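You operate a simulated robot arm through the tools that you are given. There is no shell and no other tool. Be economical: measure what you need, move in short steps, check, and stop when the job is done.

Carry out the task below with a simulated robot arm. There is one attempt and no reset: what you move stays moved.

Task
Plug the orange stick into the free dock socket and copy to it.
Fine: switch the dock on, slide to COPY, wait for the green bar, then slide to EJECT; leave the dock on.
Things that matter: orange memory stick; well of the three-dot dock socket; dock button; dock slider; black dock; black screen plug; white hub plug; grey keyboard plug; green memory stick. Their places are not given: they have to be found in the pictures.

It is judged by the outcome, as a careful person would: the job done as asked, and still so three seconds after it is handed in. It fails if anything else is knocked over, pushed out of place, dropped, spilled or broken.

Robot
A 6-joint arm with a two-finger parallel gripper, fixed in place. Base frame: the origin is at the foot of the arm, x ahead of it, y to its left, z up; the work surface is at about z = 0.754. Units: m, degrees, N and s.
With the tool pointing down near the work surface it reaches from about 0.26 to 0.68 m from the base axis. Its first joint turns from -66.0 to 66.0 degrees. Payload 2.9 kg.
The TCP is the grasp point between the finger pads, 0.03 m short of the fingertips. In the tool frame z runs along the fingers and y along their closing line. Largest opening 0.11 m; finger width 0.02, thickness 0.01; the body of the gripper, 0.048 by 0.112 m, starts 0.055 m behind the TCP.
Orientation is that of the tool frame in the base frame, as [roll, pitch, yaw] about the fixed x, y, z axes, in that order (R = Rz(yaw) Ry(pitch) Rx(roll)). With the fingers straight down and closing along the base's y, the tool's x points along the base's -x, its y along +y and its z along -z.

Tools
- The arm moves only by the tool apply_moves. Its argument "steps" is a list of rows, each a list of 3 entries, a list of its own where there are three numbers: the turn, a rotation vector about the tool's x, y, z in degrees, then the shift along the tool's x, y, z in mm, then the finger opening in mm, from 0 to 110. In form: [[[rx, ry, rz], [dx, dy, dz], claw], ...]. A call has 1 to 10 rows; each row shifts and turns the commanded pose from where the row before left it, along the tool's axes as they then stand. Rows are played at 5 a second. More than 0.05 m and 8.6 degrees between two rows, or a gripper value outside its range, and nothing of the call is played. Where a pose cannot be reached the arm comes as near as it can. A force on the tool above 40 N (or 10 N above the force at the start of the call, whichever is more), or a blocked arm, ends the call early, and 0.2 s more pass. Each finger travels about 0.108 m/s and halts on what it meets, pressing with about 39 N; the grip force reading is that of the motor and also rises with nothing between the fingers. The clock runs only during rows and for 0.2 s after the last one: add rows that do not move to give the fingers time. It gives the time, the measured TCP pose, the force on the tool (base axes), the opening and the grip force at its end, in the units of the frame above (readings bear some noise).
- Cameras (640 x 400 px; columns grow to the right, rows downward): "scene" is fixed at [0.0438, 0.4139, 1.399]; the picture's right is [-0.96, -0.27, 0.00], its down [-0.12, 0.43, -0.89] and it looks along [0.24, -0.86, -0.45] (base axes); focal length 325 px, centre (320, 200). "wrist" rides on the gripper at [-0.036, 0, -0.057] in the tool frame; the picture's right is [0.00, -1.00, 0.00], its down [0.97, 0.00, -0.24] and it looks along [0.24, 0.00, 0.97] (tool axes); focal length 218 px, centre (320, 200).
- camera(camera): a new picture of that camera. It takes no simulated time.
- probe_pixels(camera, pixels): for up to 12 pixels [column, row] of the newest picture of that camera ("zoom" is the newest enlarged one), the place [x, y, z] in the base frame of the surface seen there, good to about 0.002 m. It takes no simulated time.
- close_up(camera, box): a new picture of the part [left, top, right, bottom] of that camera's present view, enlarged. It takes no simulated time.
- hand_in(): hands the job in; it is judged then, once.

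Work in short steps. Measure before you move; look again where a grasp or a placing could have gone wrong, and mend it. You have 80 turns and 38 pictures in all, those below and enlarged ones among them. Open the gripper and draw the arm clear of the work before you hand the job in, unless the task says otherwise; then end with one line.

The tools are called after "Request:" as name(argument=value, ...) on one line, values as JSON. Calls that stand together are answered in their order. apply_moves: Moves the arm, as the interface text tells. Its arguments: {"type":"object","properties":{"steps":{"type":"array"}},"required":["steps"]} The other tools are called the same way: camera (camera) takes a picture; probe_pixels (camera, pixels) gives the place of the surface under pixels of a picture; close_up (camera, box) takes an enlarged picture of a part of a camera's view; hand_in () hands the job in.

At the start:

```text
clock: 0.0
eef_pos: [0.2948, -0.3702, 1.0499]
ee_rot: [179.9, 0.0, 180.0]
ft_force: [-1.4, -0.8, -0.4]
finger_gap: 0.1099
finger_force: 0.0
```

scene: 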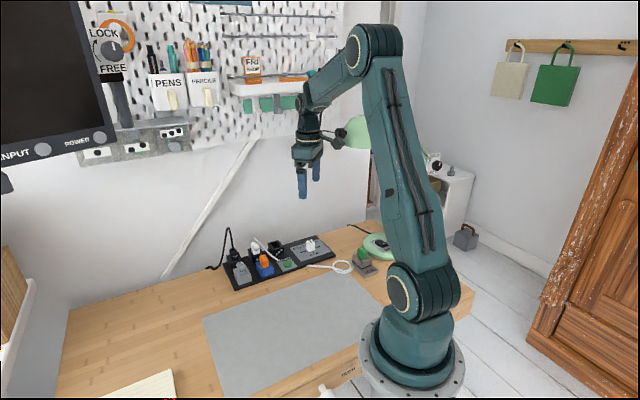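
wrist: 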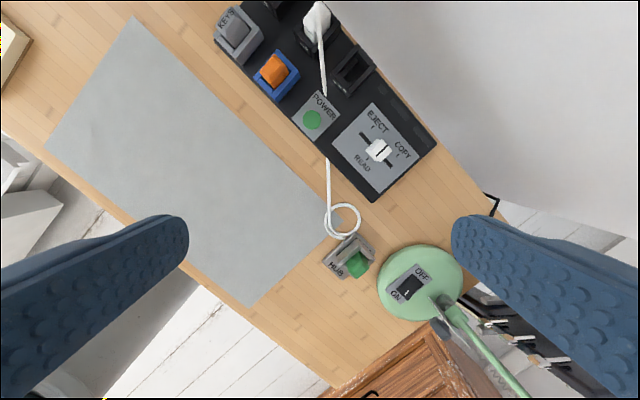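

The wrist picture shows the dock at around (330,90); I enlarge it from both cameras to identify sockets, stick, button and slider.

Request:
close_up(camera="wrist", box=[200, 0, 450, 156])

Request:
close_up(camera="scene", box=[200, 215, 400, 340])

```text
2.56 times, centred on (325, 78) of wrist
```

zoom: 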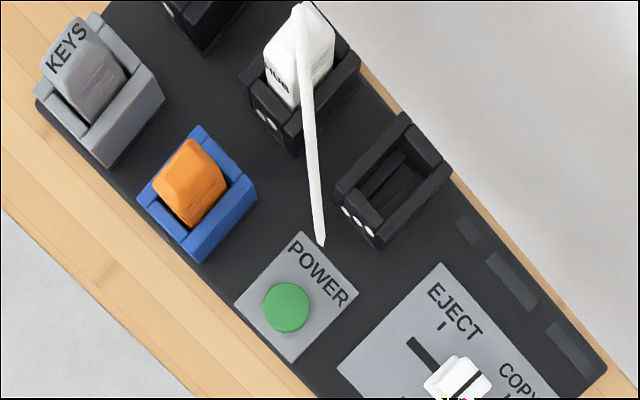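

```text
3.20 times, centred on (300, 278) of scene
```

zoom: 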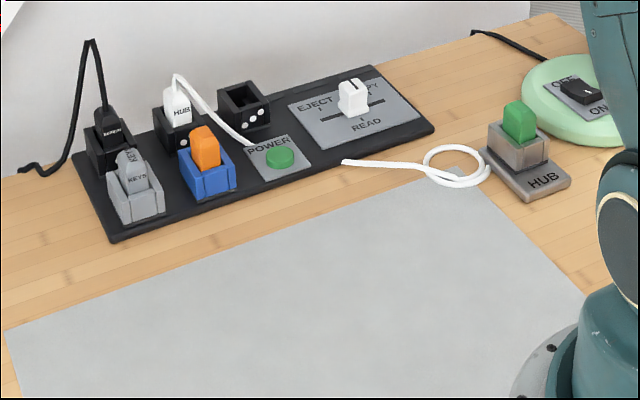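

I need 3D locations: probing stick top, blue holder, free socket corners, button, slider and dock from a fresh wrist picture.

Request:
probe_pixels(camera="wrist", pixels=[[274, 68], [312, 120], [378, 149], [352, 70], [410, 150], [365, 190], [318, 20], [234, 30], [378, 126], [402, 152], [362, 158], [383, 160]])

Request:
probe_pixels(camera="zoom", pixels=[[206, 140], [216, 160], [280, 158], [228, 100], [256, 90], [244, 100], [344, 85], [360, 105], [340, 118], [362, 117], [110, 242], [433, 130]])

```text
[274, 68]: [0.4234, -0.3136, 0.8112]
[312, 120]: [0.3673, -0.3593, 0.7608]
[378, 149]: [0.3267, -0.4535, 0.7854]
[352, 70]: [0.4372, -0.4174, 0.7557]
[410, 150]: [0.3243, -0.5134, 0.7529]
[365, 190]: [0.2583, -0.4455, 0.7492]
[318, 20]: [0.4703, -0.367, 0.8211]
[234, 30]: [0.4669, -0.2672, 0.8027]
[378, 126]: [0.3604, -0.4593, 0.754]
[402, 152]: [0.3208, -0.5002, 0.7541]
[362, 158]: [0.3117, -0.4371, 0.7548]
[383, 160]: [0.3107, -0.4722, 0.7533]
```

```text
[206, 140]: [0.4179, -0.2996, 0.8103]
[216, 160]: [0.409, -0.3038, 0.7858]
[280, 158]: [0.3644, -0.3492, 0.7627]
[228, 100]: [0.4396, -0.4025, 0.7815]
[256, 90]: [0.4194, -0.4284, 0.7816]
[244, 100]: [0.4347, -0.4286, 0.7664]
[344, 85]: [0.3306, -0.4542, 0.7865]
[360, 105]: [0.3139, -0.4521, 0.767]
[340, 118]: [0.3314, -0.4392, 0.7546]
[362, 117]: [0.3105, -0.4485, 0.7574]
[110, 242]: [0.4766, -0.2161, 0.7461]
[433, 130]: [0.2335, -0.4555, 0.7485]
```

Dock runs at about 45° in xy; stick top ≈(0.42,-0.31,0.81), free socket ≈(0.44,-0.42,0.78). I move the arm above the dock for a straight-down look.

Request:
apply_moves(steps=[[[0, 0, 0], [-40, 0, 0], 110], [[0, 0, 0], [-40, 0, 10], 110], [[0, 0, 0], [-40, 0, 20], 110], [[0, 0, 0], [-20, -10, 20], 110], [[0, 0, 0], [0, 0, 0], 110]])

Request:
camera(camera="wrist")

```text
clock: 1.2
eef_pos: [0.4357, -0.3805, 1.0007]
ee_rot: [180.0, 0.0, 180.0]
ft_force: [0.0, 0.0, -1.0]
finger_gap: 0.1102
finger_force: 0.2
```

```text
33 pictures are left
```

wrist: 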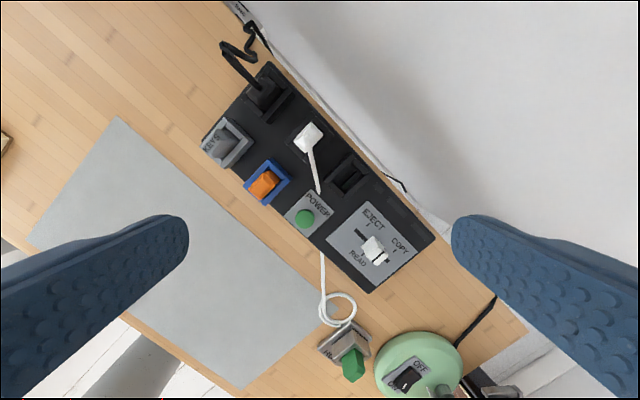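

Dock now spans (200,60)-(435,290). I enlarge the part with stick and free socket.

Request:
close_up(camera="wrist", box=[232, 140, 392, 240])

Request:
close_up(camera="wrist", box=[300, 190, 444, 280])

```text
4.00 times, centred on (312, 190) of wrist
```

zoom: 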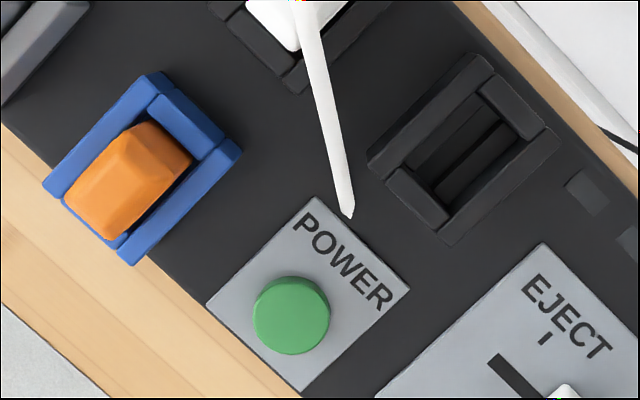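

```text
4.44 times, centred on (372, 235) of wrist
```

zoom: 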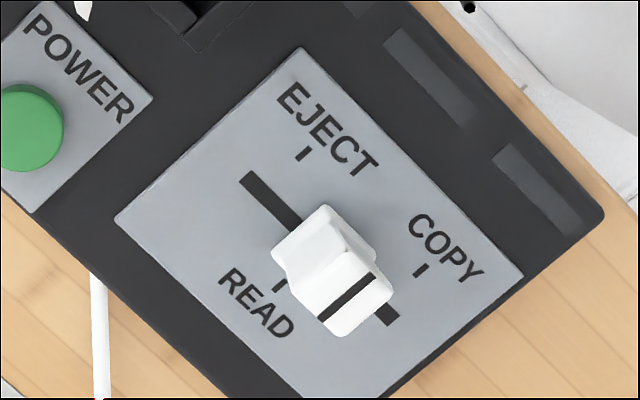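

Slider is at READ (middle), travelling along the dock axis. I re-take the stick/socket enlargement to probe exact edges.

Request:
close_up(camera="wrist", box=[232, 140, 392, 240])

Request:
probe_pixels(camera="zoom", pixels=[[150, 78], [48, 190], [133, 262], [238, 152], [125, 145], [165, 158], [105, 220], [75, 200], [475, 58], [372, 162], [447, 242], [555, 137]])

Request:
probe_pixels(camera="zoom", pixels=[[290, 312], [480, 80], [545, 130], [395, 175], [440, 218], [455, 140], [475, 165], [420, 160], [500, 100], [520, 105], [300, 190], [345, 205]])

```text
4.00 times, centred on (312, 190) of wrist
```

zoom: 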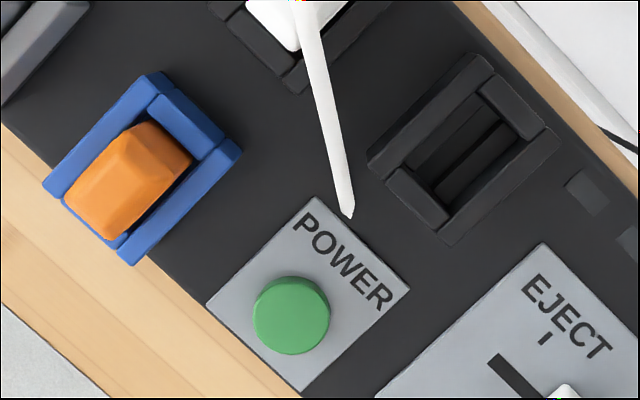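

```text
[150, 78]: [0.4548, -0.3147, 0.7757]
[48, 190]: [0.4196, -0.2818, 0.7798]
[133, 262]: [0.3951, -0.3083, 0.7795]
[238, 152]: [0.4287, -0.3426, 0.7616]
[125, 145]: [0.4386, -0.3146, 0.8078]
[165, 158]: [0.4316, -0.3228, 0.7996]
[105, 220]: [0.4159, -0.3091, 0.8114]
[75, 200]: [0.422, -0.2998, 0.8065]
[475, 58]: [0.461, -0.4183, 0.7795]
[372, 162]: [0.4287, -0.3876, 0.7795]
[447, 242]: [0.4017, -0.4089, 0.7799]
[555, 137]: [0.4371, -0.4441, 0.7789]
```

```text
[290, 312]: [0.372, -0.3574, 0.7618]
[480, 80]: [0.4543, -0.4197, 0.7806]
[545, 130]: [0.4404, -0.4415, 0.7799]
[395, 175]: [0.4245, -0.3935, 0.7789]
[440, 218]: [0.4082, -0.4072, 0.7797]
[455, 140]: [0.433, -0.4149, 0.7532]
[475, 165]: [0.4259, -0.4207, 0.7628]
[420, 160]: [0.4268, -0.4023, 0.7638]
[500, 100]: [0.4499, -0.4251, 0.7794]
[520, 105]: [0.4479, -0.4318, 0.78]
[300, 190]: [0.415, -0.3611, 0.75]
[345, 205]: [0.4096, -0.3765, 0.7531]
```

Free socket centre ≈(0.432,-0.415), holder centre ≈(0.425,-0.312), long side at −44°. I check the stick's body shape and hub cable from the scene camera before choosing the grip.

Request:
close_up(camera="scene", box=[222, 230, 302, 280])

Request:
probe_pixels(camera="zoom", pixels=[[256, 85], [330, 130], [310, 160], [345, 200], [330, 240], [370, 190], [270, 65], [300, 90], [380, 280], [300, 210], [345, 160], [350, 230]])

```text
8.00 times, centred on (262, 255) of scene
```

zoom: 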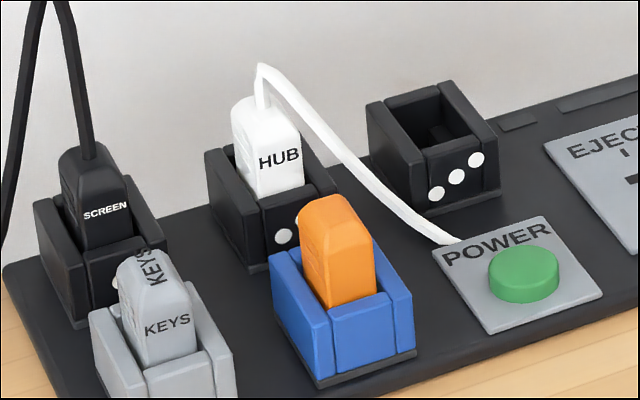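

```text
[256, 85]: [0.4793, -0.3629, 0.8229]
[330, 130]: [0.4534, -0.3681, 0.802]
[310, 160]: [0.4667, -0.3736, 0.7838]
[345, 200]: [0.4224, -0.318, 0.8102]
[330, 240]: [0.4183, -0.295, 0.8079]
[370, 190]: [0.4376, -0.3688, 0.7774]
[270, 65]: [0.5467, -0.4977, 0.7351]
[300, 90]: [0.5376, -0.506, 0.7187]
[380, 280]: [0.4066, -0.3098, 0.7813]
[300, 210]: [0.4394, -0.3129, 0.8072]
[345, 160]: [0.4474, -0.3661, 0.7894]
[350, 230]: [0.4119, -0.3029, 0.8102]
```

The stick stands about 28 mm wide (across the dock) by about 18 mm thick; three-dot socket is the empty one. I move over the stick, turn 45° so the fingers close along the dock axis on its flat faces, and descend to z≈0.9 for a check.

Request:
apply_moves(steps=[[[0, 0, 0], [5, 34, 0], 80], [[0, 0, 0], [6, 34, 0], 50], [[0, 0, 7.5], [0, 0, 0], 50], [[0, 0, 7.5], [0, 0, 20], 50], [[0, 0, 7.5], [0, 0, 20], 50], [[0, 0, 7.5], [0, 0, 20], 50], [[0, 0, 7.5], [0, 0, 20], 50], [[0, 0, 7.5], [0, 0, 20], 50], [[0, 0, 0], [0, 0, 0], 50]])

Request:
camera(camera="wrist")

```text
clock: 3.2
eef_pos: [0.4239, -0.314, 0.9007]
ee_rot: [180.0, -0.1, 135.0]
ft_force: [0.7, -0.2, -0.3]
finger_gap: 0.0502
finger_force: 0.0
```

```text
28 pictures are left
```

wrist: 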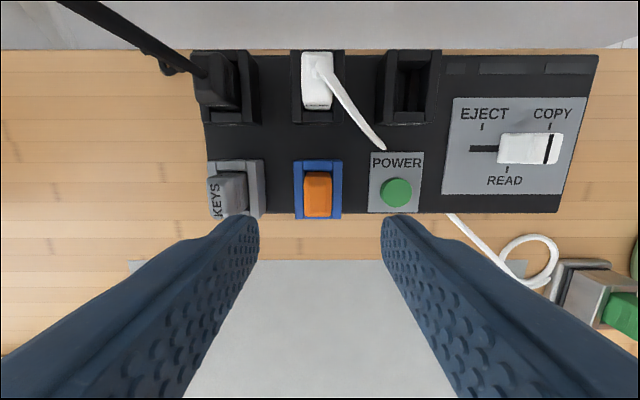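

Edges are horizontal, so yaw is right, and the stick (col 318) is centred between the fingers. I probe the stick's and frames' edges for exact centres.

Request:
close_up(camera="wrist", box=[280, 40, 456, 220])

Request:
probe_pixels(camera="wrist", pixels=[[318, 176], [318, 208], [307, 195], [329, 195], [298, 190], [339, 190], [318, 163], [318, 214], [383, 100], [432, 100], [403, 118], [410, 58]])

```text
2.22 times, centred on (368, 130) of wrist
```

zoom: 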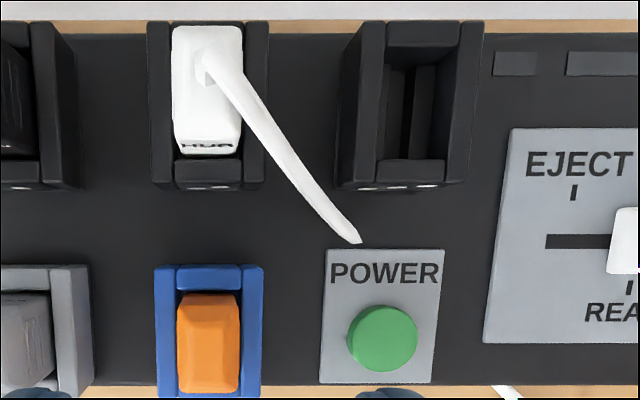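

```text
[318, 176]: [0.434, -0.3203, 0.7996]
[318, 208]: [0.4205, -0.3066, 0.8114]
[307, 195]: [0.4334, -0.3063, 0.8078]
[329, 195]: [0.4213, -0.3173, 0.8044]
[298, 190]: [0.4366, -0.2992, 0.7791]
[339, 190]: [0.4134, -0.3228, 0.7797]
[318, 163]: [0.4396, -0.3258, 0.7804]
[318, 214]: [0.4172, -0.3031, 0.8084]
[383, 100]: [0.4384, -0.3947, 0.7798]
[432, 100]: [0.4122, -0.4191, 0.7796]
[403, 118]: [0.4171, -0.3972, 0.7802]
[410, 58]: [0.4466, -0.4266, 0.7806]
```

Stick centre is u≈0.081, v≈0.522 (dock axis/cross axis), frame tops at z 0.780. I centre +3 mm along the closing line, and descend so the tips stop at ≈0.785, just above the holder walls.

Request:
apply_moves(steps=[[[0, 0, 0], [0, 3.3, 0], 38], [[0, 0, 0], [0, 0, 30], 38], [[0, 0, 0], [0, 0, 30], 38], [[0, 0, 0], [0, 0, 15], 38], [[0, 0, 0], [0, 0, 11], 38], [[0, 0, 0], [0, 0, 0], 38]])

Request:
close_up(camera="scene", box=[212, 210, 312, 280])

```text
clock: 4.6
eef_pos: [0.4266, -0.3098, 0.814]
ee_rot: [-179.9, 0.1, 135.0]
ft_force: [-0.2, 0.4, 0.1]
finger_gap: 0.0383
finger_force: 0.0
```

```text
5.71 times, centred on (262, 245) of scene
```

zoom: 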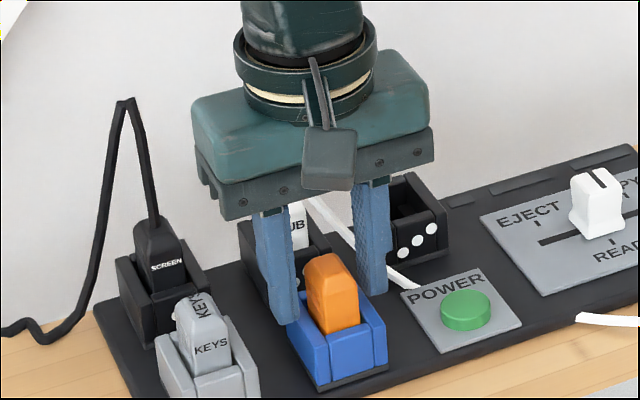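

Fingers straddle the stick just above the blue walls. Closing now.

Request:
apply_moves(steps=[[[0, 0, 0], [0, 0, 0], 26], [[0, 0, 0], [0, 0, 0], 18], [[0, 0, 0], [0, 0, 0], 8], [[0, 0, 0], [0, 0, 0], 8]])

```text
clock: 5.6
eef_pos: [0.4258, -0.3098, 0.8131]
ee_rot: [-179.9, 0.0, 134.9]
ft_force: [-0.6, 0.1, 0.3]
finger_gap: 0.0186
finger_force: 39.3
```

Gripped at 18.6 mm with no side force. Lifting slowly 60 mm.

Request:
apply_moves(steps=[[[0, 0, 0], [0, 0, -5], 8], [[0, 0, 0], [0, 0, -10], 8], [[0, 0, 0], [0, 0, -15], 8], [[0, 0, 0], [0, 0, -25], 8], [[0, 0, 0], [0, 0, -25], 8], [[0, 0, 0], [0, 0, 0], 8]])

Request:
close_up(camera="scene", box=[212, 190, 312, 280])

Request:
camera(camera="wrist")

```text
clock: 7.0
eef_pos: [0.4254, -0.311, 0.8938]
ee_rot: [179.9, -0.1, 135.0]
ft_force: [-1.1, 0.1, -0.9]
finger_gap: 0.0184
finger_force: 39.0
```

```text
4.44 times, centred on (262, 235) of scene
```

zoom: 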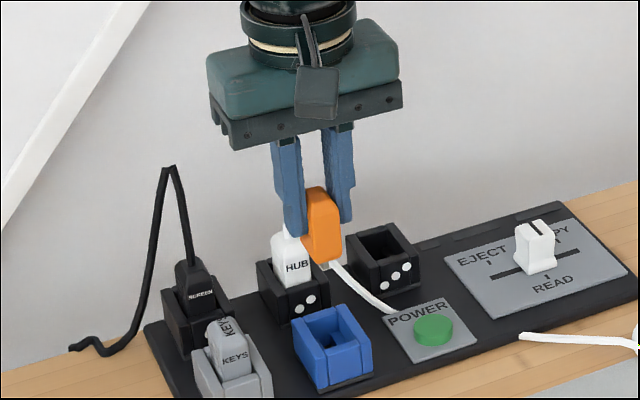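

```text
24 pictures are left
```

wrist: 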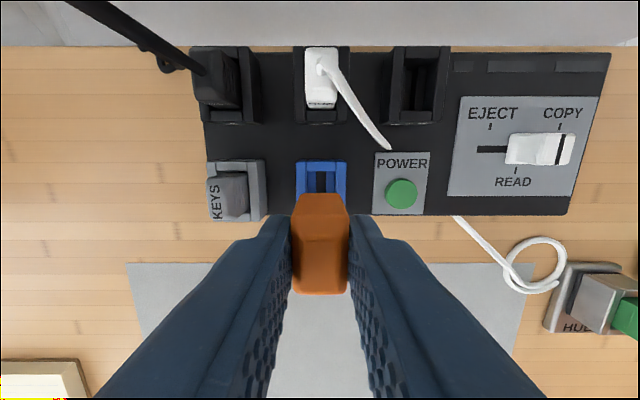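

Stick is out and held straight; the empty blue holder is visible. I enlarge holder and free socket to measure the exact offset between matching features.

Request:
close_up(camera="wrist", box=[290, 40, 450, 140])

Request:
close_up(camera="wrist", box=[280, 120, 440, 220])

```text
4.00 times, centred on (370, 90) of wrist
```

zoom: 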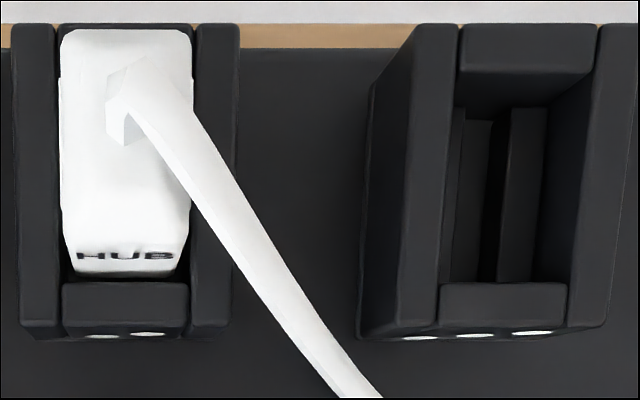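

```text
4.00 times, centred on (360, 170) of wrist
```

zoom: 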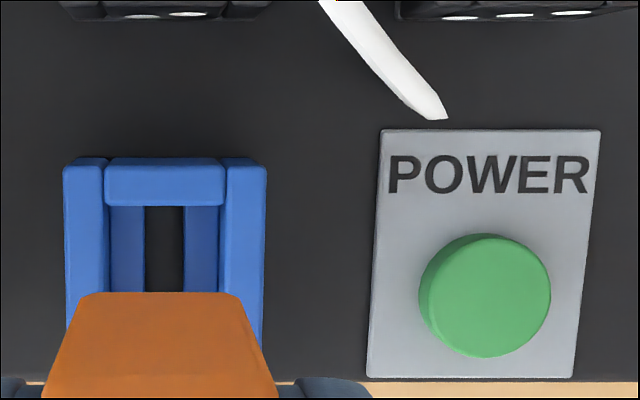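

Computed offset from holder to socket: −70 mm along dock axis, +77.5 mm across. I move in u first (over POWER), then back over the socket, staying at this height.

Request:
apply_moves(steps=[[[0, 0, 0], [0, -35, 0], 8], [[0, 0, 0], [0, -35, 0], 8], [[0, 0, 0], [-27.5, 0, 0], 8], [[0, 0, 0], [-25, 0, 0], 8], [[0, 0, 0], [-25, 0, 0], 8], [[0, 0, 0], [0, 0, 0], 8]])

Request:
camera(camera="wrist")

Request:
close_up(camera="scene", box=[222, 190, 332, 280])

```text
clock: 8.4
eef_pos: [0.4297, -0.4157, 0.8932]
ee_rot: [-180.0, 0.0, 135.0]
ft_force: [0.2, -1.1, 0.5]
finger_gap: 0.0185
finger_force: 38.7
```

```text
21 pictures are left
```

wrist: 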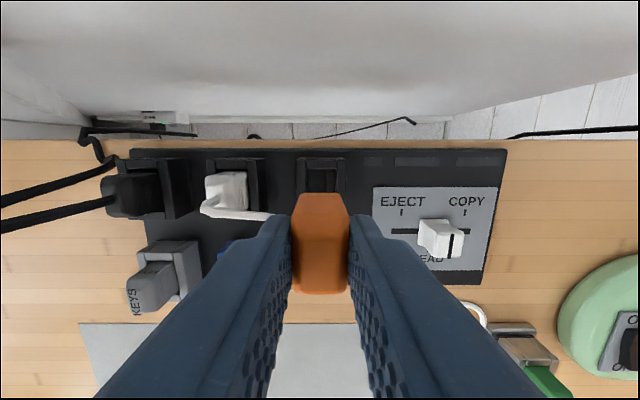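

```text
4.44 times, centred on (277, 235) of scene
```

zoom: 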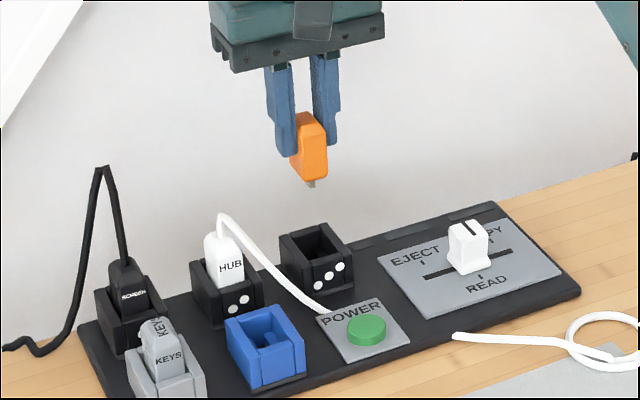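

Now I enlarge the same window as before, to compare the socket's image position with that of the blue holder at the lift (walls at zoom cols 63–267, back edge row 158).

Request:
close_up(camera="wrist", box=[280, 120, 440, 220])

```text
4.00 times, centred on (360, 170) of wrist
```

zoom: 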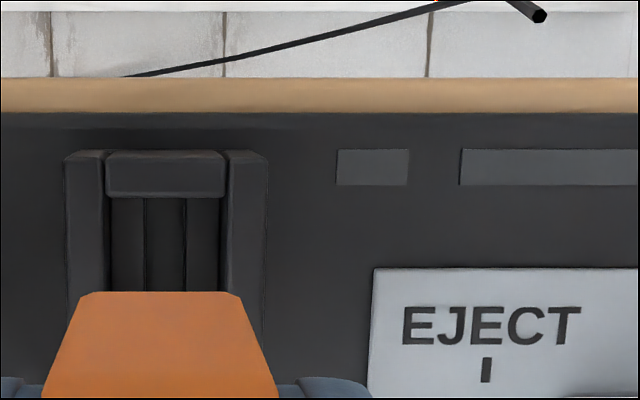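

Columns match exactly (63–267), but the back edge is at row 150 instead of 158, i.e. the socket is ≈1.6 mm further back. I correct by that and descend most of the way.

Request:
apply_moves(steps=[[[0, 0, 0], [-1.6, 0, 0], 8], [[0, 0, 0], [0, 0, 20], 8], [[0, 0, 0], [0, 0, 20], 8], [[0, 0, 0], [0, 0, 8], 8], [[0, 0, 0], [0, 0, 4], 8], [[0, 0, 0], [0, 0, 4], 8], [[0, 0, 0], [0, 0, 4], 8], [[0, 0, 0], [0, 0, 0], 8]])

Request:
close_up(camera="scene", box=[232, 200, 332, 270])

```text
clock: 10.2
eef_pos: [0.4319, -0.4161, 0.8334]
ee_rot: [180.0, 0.0, 135.0]
ft_force: [-0.1, 0.0, -0.3]
finger_gap: 0.0184
finger_force: 38.3
```

```text
5.71 times, centred on (282, 235) of scene
```

zoom: 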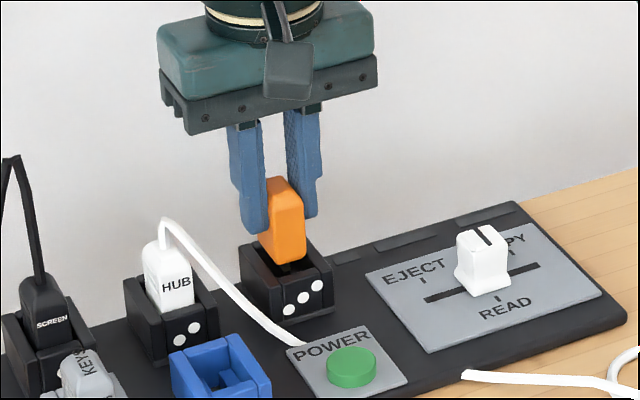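

The stick's lower end is entering the well with no force. Continuing down in small steps, 20 mm to the pick-up depth.

Request:
apply_moves(steps=[[[0, 0, 0], [0, 0, 4], 8], [[0, 0, 0], [0, 0, 4], 8], [[0, 0, 0], [0, 0, 4], 8], [[0, 0, 0], [0, 0, 3], 8], [[0, 0, 0], [0, 0, 3], 8], [[0, 0, 0], [0, 0, 2], 8], [[0, 0, 0], [0, 0, 0], 8]])

Request:
close_up(camera="scene", box=[232, 200, 332, 270])

```text
clock: 11.8
eef_pos: [0.4319, -0.416, 0.8135]
ee_rot: [-179.9, 0.0, 134.9]
ft_force: [-1.0, 1.0, 0.2]
finger_gap: 0.0186
finger_force: 39.5
```

```text
5.71 times, centred on (282, 235) of scene
```

zoom: 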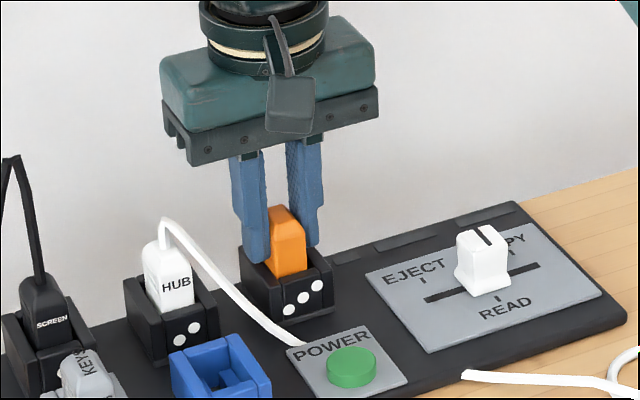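

It went in with no resistance at z=0.8135. I press another 2 mm gently to see whether it is bottomed.

Request:
apply_moves(steps=[[[0, 0, 0], [0, 0, 1], 8], [[0, 0, 0], [0, 0, 1], 8], [[0, 0, 0], [0, 0, 0], 8]])

```text
clock: 12.6
eef_pos: [0.4325, -0.4168, 0.8144]
ee_rot: [179.9, 0.1, 135.0]
ft_force: [-4.7, 3.6, 18.7]
finger_gap: 0.0186
finger_force: 39.1
```

18.7 N upward with no further travel: it is seated. I relax, open to 34 mm and retreat upward.

Request:
apply_moves(steps=[[[0, 0, 0], [0, 0, -2], 8], [[0, 0, 0], [0, 0, 0], 24], [[0, 0, 0], [0, 0, 0], 34], [[0, 0, 0], [0, 0, 0], 34], [[0, 0, 0], [0, 0, -20], 34], [[0, 0, 0], [0, 0, -30], 34], [[0, 0, 0], [0, 0, -30], 34], [[0, 0, 0], [20, 0, -20], 34], [[0, 0, 0], [30, 0, 0], 34], [[0, 0, 0], [0, 0, 0], 34]])

Request:
camera(camera="wrist")

Request:
close_up(camera="scene", box=[232, 220, 332, 280])

```text
clock: 14.8
eef_pos: [0.396, -0.3807, 0.9132]
ee_rot: [-180.0, 0.1, 135.0]
ft_force: [0.0, -0.2, 0.4]
finger_gap: 0.034
finger_force: 0.0
```

```text
16 pictures are left
```

wrist: 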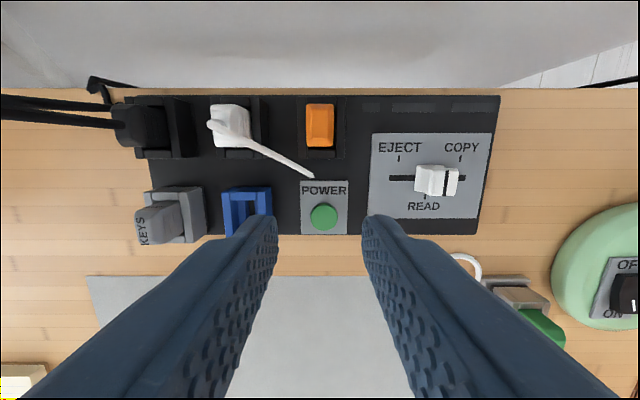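

```text
6.40 times, centred on (282, 250) of scene
```

zoom: 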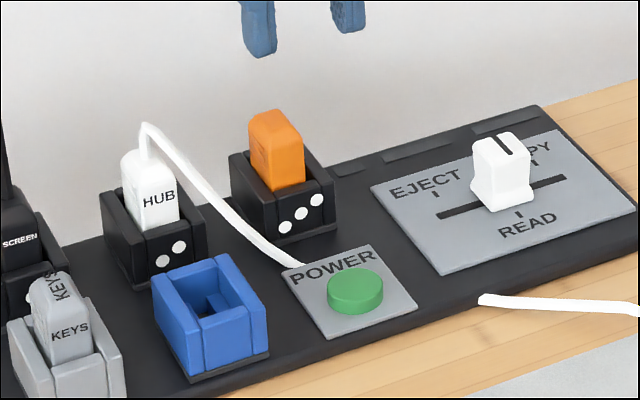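

Stick stands fully in the three-dot socket. Next I probe the button (323,217), slider knob (436,180) and ticks EJECT (399,158), READ (424,195), COPY (460,158).

Request:
probe_pixels(camera="wrist", pixels=[[323, 217], [312, 217], [335, 217], [323, 206], [323, 228], [399, 158], [424, 196], [460, 158], [430, 180], [451, 182], [392, 178], [463, 178]])

Request:
close_up(camera="wrist", box=[364, 130, 492, 230])

```text
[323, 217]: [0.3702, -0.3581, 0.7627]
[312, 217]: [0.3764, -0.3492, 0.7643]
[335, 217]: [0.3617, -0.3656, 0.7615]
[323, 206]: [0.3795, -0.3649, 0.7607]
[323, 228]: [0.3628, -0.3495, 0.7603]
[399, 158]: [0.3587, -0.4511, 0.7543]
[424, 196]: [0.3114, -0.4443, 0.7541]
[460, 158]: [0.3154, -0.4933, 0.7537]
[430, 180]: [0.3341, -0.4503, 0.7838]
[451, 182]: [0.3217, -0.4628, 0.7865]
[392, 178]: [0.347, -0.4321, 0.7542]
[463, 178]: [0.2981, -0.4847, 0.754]
```

```text
4.00 times, centred on (428, 180) of wrist
```

zoom: 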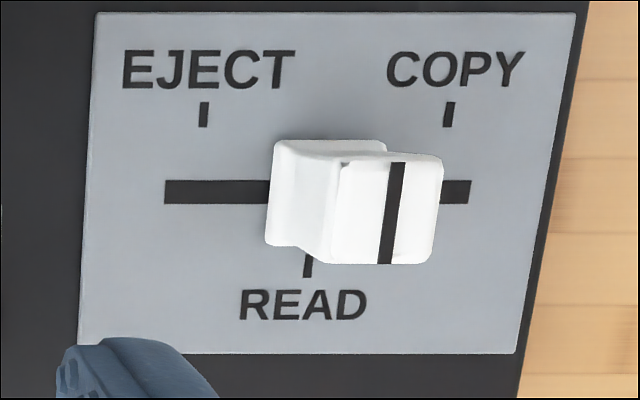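

Button centre u=0.0085, v=0.515, top z=0.763; slider positions EJECT u≈−0.065, READ ≈−0.095, COPY ≈−0.126 at v≈0.553. I close the fingers, go over the button and stop with tips about 7 mm above it.

Request:
apply_moves(steps=[[[0, 0, 0], [34, -2.5, 0], 0], [[0, 0, 0], [0, 0, 40], 0], [[0, 0, 0], [0, 0, 40], 0], [[0, 0, 0], [0, 0, 25], 0], [[0, 0, 0], [0, 0, 8], 0], [[0, 0, 0], [0, 0, 0], 0]])

Request:
close_up(camera="scene", box=[232, 210, 352, 285])

```text
clock: 16.2
eef_pos: [0.3706, -0.3584, 0.8012]
ee_rot: [179.9, 0.0, 135.0]
ft_force: [-0.2, 0.4, 0.5]
finger_gap: 0.0
finger_force: 37.0
```

```text
5.33 times, centred on (292, 248) of scene
```

zoom: 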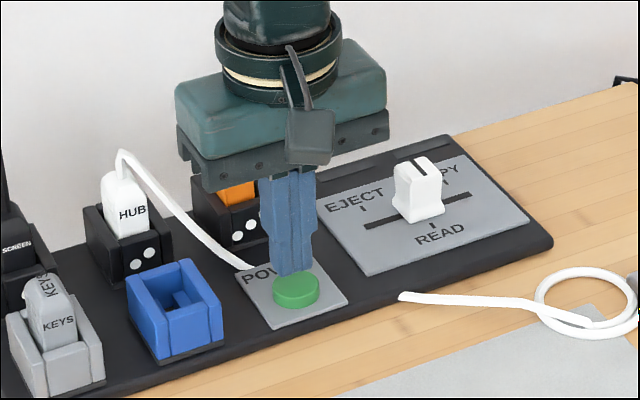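

Tips are right above the green button. I press in small steps (8 + 4 mm), then withdraw in a separate call depending on the force.

Request:
apply_moves(steps=[[[0, 0, 0], [0, 0, 5], 0], [[0, 0, 0], [0, 0, 3], 0], [[0, 0, 0], [0, 0, 1], 0], [[0, 0, 0], [0, 0, 1], 0], [[0, 0, 0], [0, 0, 1], 0]])

Request:
close_up(camera="scene", box=[232, 210, 352, 285])

```text
clock: 17.4
eef_pos: [0.3712, -0.3587, 0.7901]
ee_rot: [-180.0, 0.0, 134.9]
ft_force: [0.0, 1.3, 0.4]
finger_gap: 0.0
finger_force: 37.6
```

```text
5.33 times, centred on (292, 248) of scene
```

zoom: 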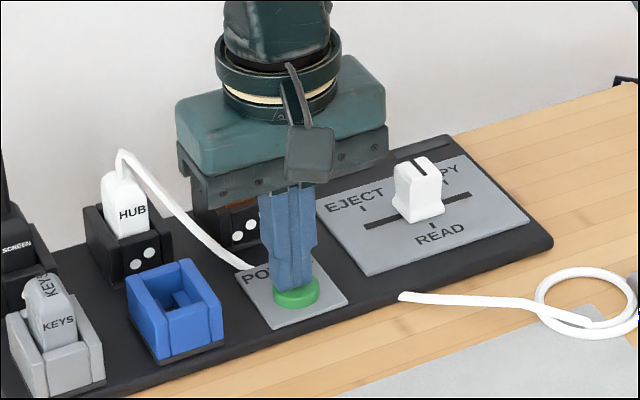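

No force yet at tip z≈0.760. I continue 1 mm at a time, 4 mm more.

Request:
apply_moves(steps=[[[0, 0, 0], [0, 0, 1], 0], [[0, 0, 0], [0, 0, 1], 0], [[0, 0, 0], [0, 0, 1], 0]])

```text
clock: 18.2
eef_pos: [0.3718, -0.359, 0.7876]
ee_rot: [-180.0, 0.0, 135.0]
ft_force: [0.7, 0.9, 2.3]
finger_gap: 0.0001
finger_force: 38.3
```

Contact begins (2.3 N). One or two more millimetres.

Request:
apply_moves(steps=[[[0, 0, 0], [0, 0, 1], 0], [[0, 0, 0], [0, 0, 0], 0]])

Request:
close_up(camera="scene", box=[252, 210, 352, 275])

```text
clock: 18.8
eef_pos: [0.3703, -0.3584, 0.7858]
ee_rot: [180.0, 0.1, 135.0]
ft_force: [-0.2, -0.4, 5.7]
finger_gap: 0.0
finger_force: 37.8
```

```text
6.15 times, centred on (302, 242) of scene
```

zoom: 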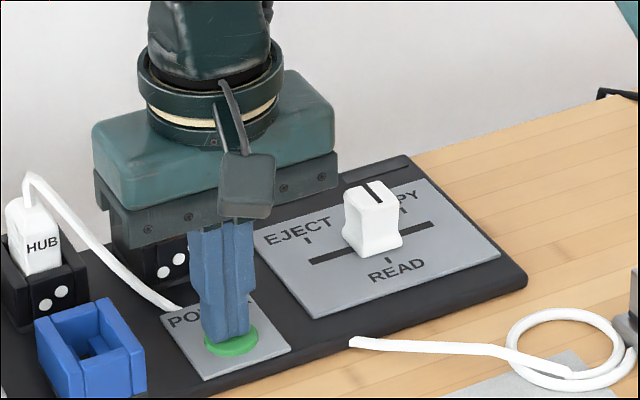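

Button is pushed nearly flush at 5.7 N. I withdraw up and look at the indicator lamps at the rear edge with the wrist camera.

Request:
apply_moves(steps=[[[0, 0, 0], [0, 0, -20], 0], [[0, 0, 0], [0, 0, -40], 20], [[0, 0, 0], [0, -35, -40], 40], [[0, 0, 0], [-3, -35, 0], 50], [[0, 0, 0], [-33, -33, 0], 50], [[0, 0, 0], [0, 0, 0], 50]])

Request:
camera(camera="wrist")

```text
refused: row 3 steps farther than a row can; nothing moved
```

```text
10 pictures are left
```

wrist: 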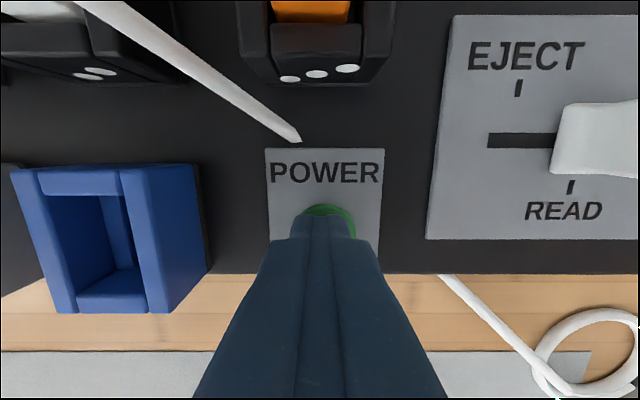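

That call was refused (step too long); pictures must be spared (10 left). I repeat with shorter rows.

Request:
apply_moves(steps=[[[0, 0, 0], [0, 0, -20], 0], [[0, 0, 0], [0, 0, -40], 20], [[0, 0, 0], [0, 0, -40], 40], [[0, 0, 0], [0, -35, 0], 50], [[0, 0, 0], [-3, -35, 0], 50], [[0, 0, 0], [-34, -33, 0], 50], [[0, 0, 0], [0, 0, 0], 50]])

Request:
camera(camera="wrist")

```text
clock: 20.4
eef_pos: [0.3235, -0.4582, 0.8867]
ee_rot: [180.0, 0.1, 135.1]
ft_force: [0.0, 0.4, -0.2]
finger_gap: 0.05
finger_force: 0.0
```

```text
9 pictures are left
```

wrist: 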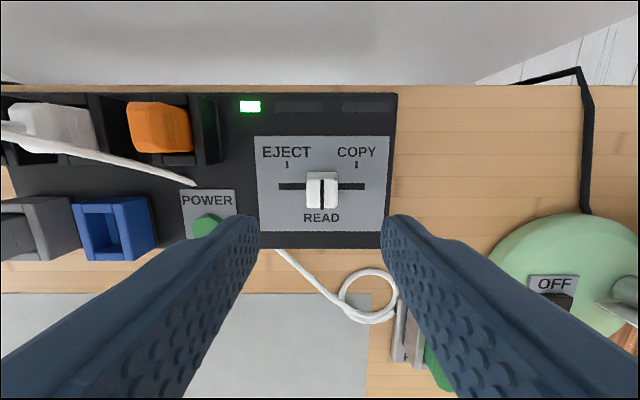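

The first lamp (250,106) is lit green: dock on. I probe the knob edges before gripping it.

Request:
probe_pixels(camera="wrist", pixels=[[310, 195], [322, 195], [335, 195], [322, 182], [322, 205], [287, 165], [356, 165], [290, 186], [360, 186], [308, 205], [337, 205], [320, 175]])

```text
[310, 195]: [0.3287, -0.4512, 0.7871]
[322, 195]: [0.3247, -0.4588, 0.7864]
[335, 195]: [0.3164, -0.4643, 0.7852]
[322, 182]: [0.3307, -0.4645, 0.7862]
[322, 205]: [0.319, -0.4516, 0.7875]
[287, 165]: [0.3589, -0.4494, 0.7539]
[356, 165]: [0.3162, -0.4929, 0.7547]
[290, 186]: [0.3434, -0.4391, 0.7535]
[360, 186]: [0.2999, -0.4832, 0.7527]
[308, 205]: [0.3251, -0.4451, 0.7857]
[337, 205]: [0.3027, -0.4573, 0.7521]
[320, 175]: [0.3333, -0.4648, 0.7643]
```

Knob centre u=−0.0955, v=0.5535, top 0.7865 – right under the TCP. COPY is −30 mm, EJECT +31 mm along the dock axis. I descend with tips to ≈0.765 and close on the knob.

Request:
apply_moves(steps=[[[0, 0, 0], [0, 0, 40], 40], [[0, 0, 0], [0, 0, 30], 40], [[0, 0, 0], [0, 0, 21], 40], [[0, 0, 0], [0, 0, 0], 40], [[0, 0, 0], [0, 0, 0], 28], [[0, 0, 0], [0, 0, 0], 18], [[0, 0, 0], [0, 0, 0], 10], [[0, 0, 0], [0, 0, 0], 10]])

```text
clock: 22.2
eef_pos: [0.3243, -0.4575, 0.7945]
ee_rot: [180.0, 0.0, 135.1]
ft_force: [-0.5, -2.6, -4.9]
finger_gap: 0.0241
finger_force: 45.5
```

Knob is held at 24 mm. Sliding 30 mm toward COPY in 5 mm steps.

Request:
apply_moves(steps=[[[0, 0, 0], [0, -5, 0], 10], [[0, 0, 0], [0, -5, 0], 10], [[0, 0, 0], [0, -5, 0], 10], [[0, 0, 0], [0, -5, 0], 10], [[0, 0, 0], [0, -5, 0], 10], [[0, 0, 0], [0, -5, 0], 10], [[0, 0, 0], [0, 0, 0], 10]])

Request:
camera(camera="wrist")

```text
clock: 23.8
eef_pos: [0.3036, -0.4783, 0.7947]
ee_rot: [180.0, 0.0, 135.0]
ft_force: [2.8, -6.9, -13.6]
finger_gap: 0.0243
finger_force: 45.0
```

```text
8 pictures are left
```

wrist: 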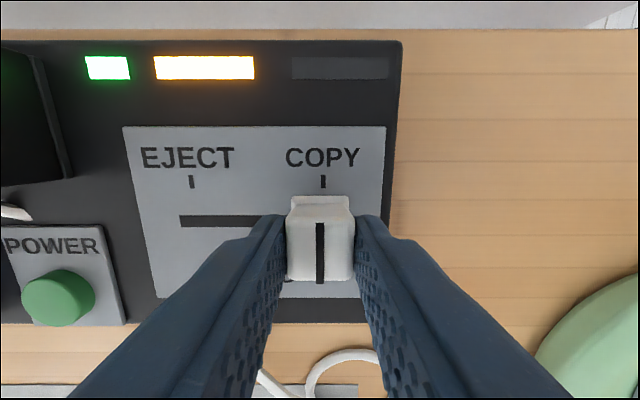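

Slider is at COPY and the amber lamp (205,67) is on; the third bar (340,68) is still dark. I wait without moving.

Request:
apply_moves(steps=[[[0, 0, 0], [0, 0, 0], 10], [[0, 0, 0], [0, 0, 0], 10], [[0, 0, 0], [0, 0, 0], 10], [[0, 0, 0], [0, 0, 0], 10], [[0, 0, 0], [0, 0, 0], 10], [[0, 0, 0], [0, 0, 0], 10], [[0, 0, 0], [0, 0, 0], 10], [[0, 0, 0], [0, 0, 0], 10], [[0, 0, 0], [0, 0, 0], 10], [[0, 0, 0], [0, 0, 0], 10]])

Request:
apply_moves(steps=[[[0, 0, 0], [0, 0, 0], 10], [[0, 0, 0], [0, 0, 0], 10], [[0, 0, 0], [0, 0, 0], 10], [[0, 0, 0], [0, 0, 0], 10], [[0, 0, 0], [0, 0, 0], 10], [[0, 0, 0], [0, 0, 0], 10], [[0, 0, 0], [0, 0, 0], 10], [[0, 0, 0], [0, 0, 0], 10], [[0, 0, 0], [0, 0, 0], 10], [[0, 0, 0], [0, 0, 0], 10]])

Request:
camera(camera="wrist")

```text
clock: 26.0
eef_pos: [0.304, -0.4791, 0.7959]
ee_rot: [180.0, 0.0, 135.0]
ft_force: [2.4, -5.6, -14.1]
finger_gap: 0.0243
finger_force: 44.8
```

```text
clock: 28.2
eef_pos: [0.3032, -0.4786, 0.796]
ee_rot: [179.9, 0.1, 135.0]
ft_force: [-0.2, -2.4, -9.4]
finger_gap: 0.0244
finger_force: 45.0
```

```text
7 pictures are left
```

wrist: 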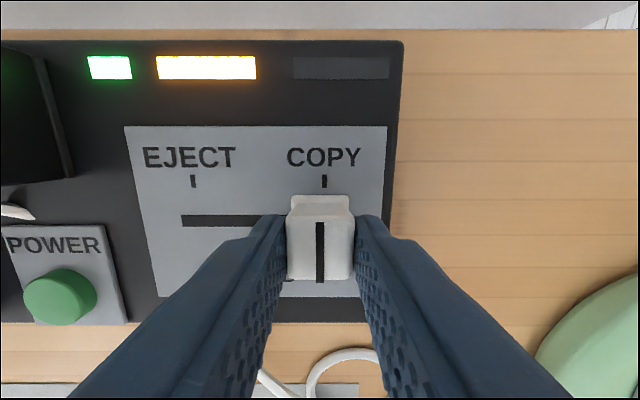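

Still amber at 28.2 s. I keep waiting about 6.6 s before looking again.

Request:
apply_moves(steps=[[[0, 0, 0], [0, 0, 0], 10], [[0, 0, 0], [0, 0, 0], 10], [[0, 0, 0], [0, 0, 0], 10], [[0, 0, 0], [0, 0, 0], 10], [[0, 0, 0], [0, 0, 0], 10], [[0, 0, 0], [0, 0, 0], 10], [[0, 0, 0], [0, 0, 0], 10], [[0, 0, 0], [0, 0, 0], 10], [[0, 0, 0], [0, 0, 0], 10], [[0, 0, 0], [0, 0, 0], 10]])

Request:
apply_moves(steps=[[[0, 0, 0], [0, 0, 0], 10], [[0, 0, 0], [0, 0, 0], 10], [[0, 0, 0], [0, 0, 0], 10], [[0, 0, 0], [0, 0, 0], 10], [[0, 0, 0], [0, 0, 0], 10], [[0, 0, 0], [0, 0, 0], 10], [[0, 0, 0], [0, 0, 0], 10], [[0, 0, 0], [0, 0, 0], 10], [[0, 0, 0], [0, 0, 0], 10], [[0, 0, 0], [0, 0, 0], 10]])

Request:
apply_moves(steps=[[[0, 0, 0], [0, 0, 0], 10], [[0, 0, 0], [0, 0, 0], 10], [[0, 0, 0], [0, 0, 0], 10], [[0, 0, 0], [0, 0, 0], 10], [[0, 0, 0], [0, 0, 0], 10], [[0, 0, 0], [0, 0, 0], 10], [[0, 0, 0], [0, 0, 0], 10], [[0, 0, 0], [0, 0, 0], 10], [[0, 0, 0], [0, 0, 0], 10], [[0, 0, 0], [0, 0, 0], 10]])

Request:
camera(camera="wrist")

```text
clock: 30.4
eef_pos: [0.3025, -0.4782, 0.7951]
ee_rot: [179.9, -0.1, 135.0]
ft_force: [-2.3, -1.3, -4.1]
finger_gap: 0.0242
finger_force: 45.1
```

```text
clock: 32.6
eef_pos: [0.3032, -0.4778, 0.7956]
ee_rot: [179.9, 0.0, 135.0]
ft_force: [-1.8, -1.1, -1.1]
finger_gap: 0.0243
finger_force: 45.1
```

```text
clock: 34.8
eef_pos: [0.3048, -0.4777, 0.7965]
ee_rot: [-179.9, 0.1, 134.9]
ft_force: [-1.7, -0.9, 0.5]
finger_gap: 0.0241
finger_force: 45.0
```

```text
6 pictures are left
```

wrist: 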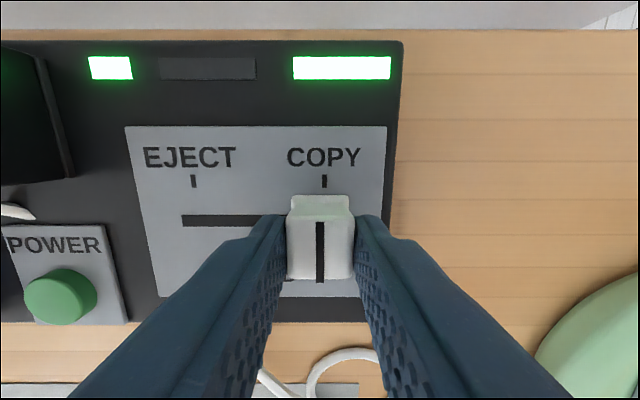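

The copy bar is green. Sliding 60 mm to EJECT in small steps.

Request:
apply_moves(steps=[[[0, 0, 0], [0, 7, 0], 10], [[0, 0, 0], [0, 7, 0], 10], [[0, 0, 0], [0, 7, 0], 10], [[0, 0, 0], [0, 7, 0], 10], [[0, 0, 0], [0, 7, 0], 10], [[0, 0, 0], [0, 7, 0], 10], [[0, 0, 0], [0, 7, 0], 10], [[0, 0, 0], [0, 7, 0], 10], [[0, 0, 0], [0, 4.5, 0], 10], [[0, 0, 0], [0, 0, 0], 10]])

Request:
camera(camera="wrist")

```text
clock: 37.0
eef_pos: [0.3442, -0.4363, 0.7956]
ee_rot: [-179.9, 0.0, 134.8]
ft_force: [-12.3, -3.4, 10.4]
finger_gap: 0.0243
finger_force: 45.5
```

```text
5 pictures are left
```

wrist: 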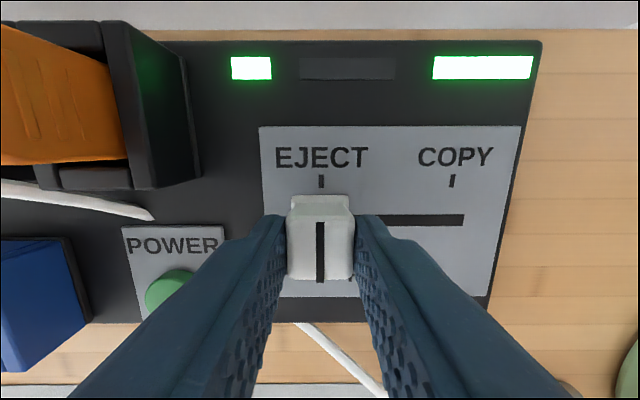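

The knob mark lines up with the EJECT tick (321,181). I open, lift straight up and check.

Request:
apply_moves(steps=[[[0, 0, 0], [0, 0, 0], 30], [[0, 0, 0], [0, 0, 0], 40], [[0, 0, 0], [0, 0, 0], 40], [[0, 0, 0], [0, 0, -20], 40], [[0, 0, 0], [0, 0, -40], 40], [[0, 0, 0], [0, 0, -40], 40], [[0, 0, 0], [0, 0, -40], 40], [[0, 0, 0], [0, 0, 0], 40]])

Request:
camera(camera="wrist")

Request:
close_up(camera="scene", box=[212, 210, 412, 310])

```text
clock: 38.8
eef_pos: [0.3471, -0.4362, 0.9354]
ee_rot: [-179.9, 0.0, 135.1]
ft_force: [0.2, 0.1, 0.0]
finger_gap: 0.0397
finger_force: 0.0
```

```text
4 pictures are left
```

wrist: 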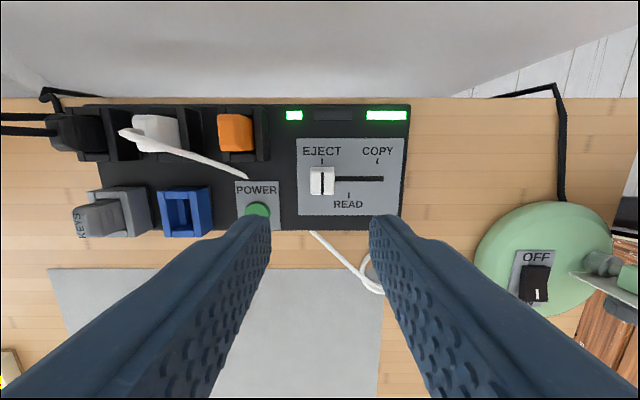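

```text
3.20 times, centred on (312, 260) of scene
```

zoom: 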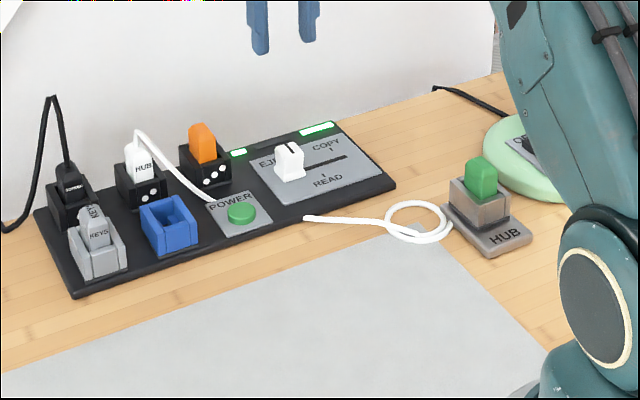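

Stick is in the three-dot socket, power and copy lamps are green, and the slider is at EJECT. Everything else is in place. I raise the open gripper further clear.

Request:
apply_moves(steps=[[[0, 0, 0], [0, 0, -40], 60], [[0, 0, 0], [0, 0, -40], 90], [[0, 0, 0], [0, 0, -30], 110], [[0, 0, 0], [0, 0, 0], 110]])

```text
clock: 39.8
eef_pos: [0.3475, -0.4363, 1.0473]
ee_rot: [179.9, 0.0, 135.0]
ft_force: [-0.4, -0.1, -0.5]
finger_gap: 0.1101
finger_force: 0.0
```

The arm is clear and the gripper open; handing in.

Request:
hand_in()

```text
The job is handed in.
```

The orange stick is seated in the three-dot socket. I switched the dock on, ran the copy until its bar turned green, then slid to EJECT, with the dock still on and nothing else moved.
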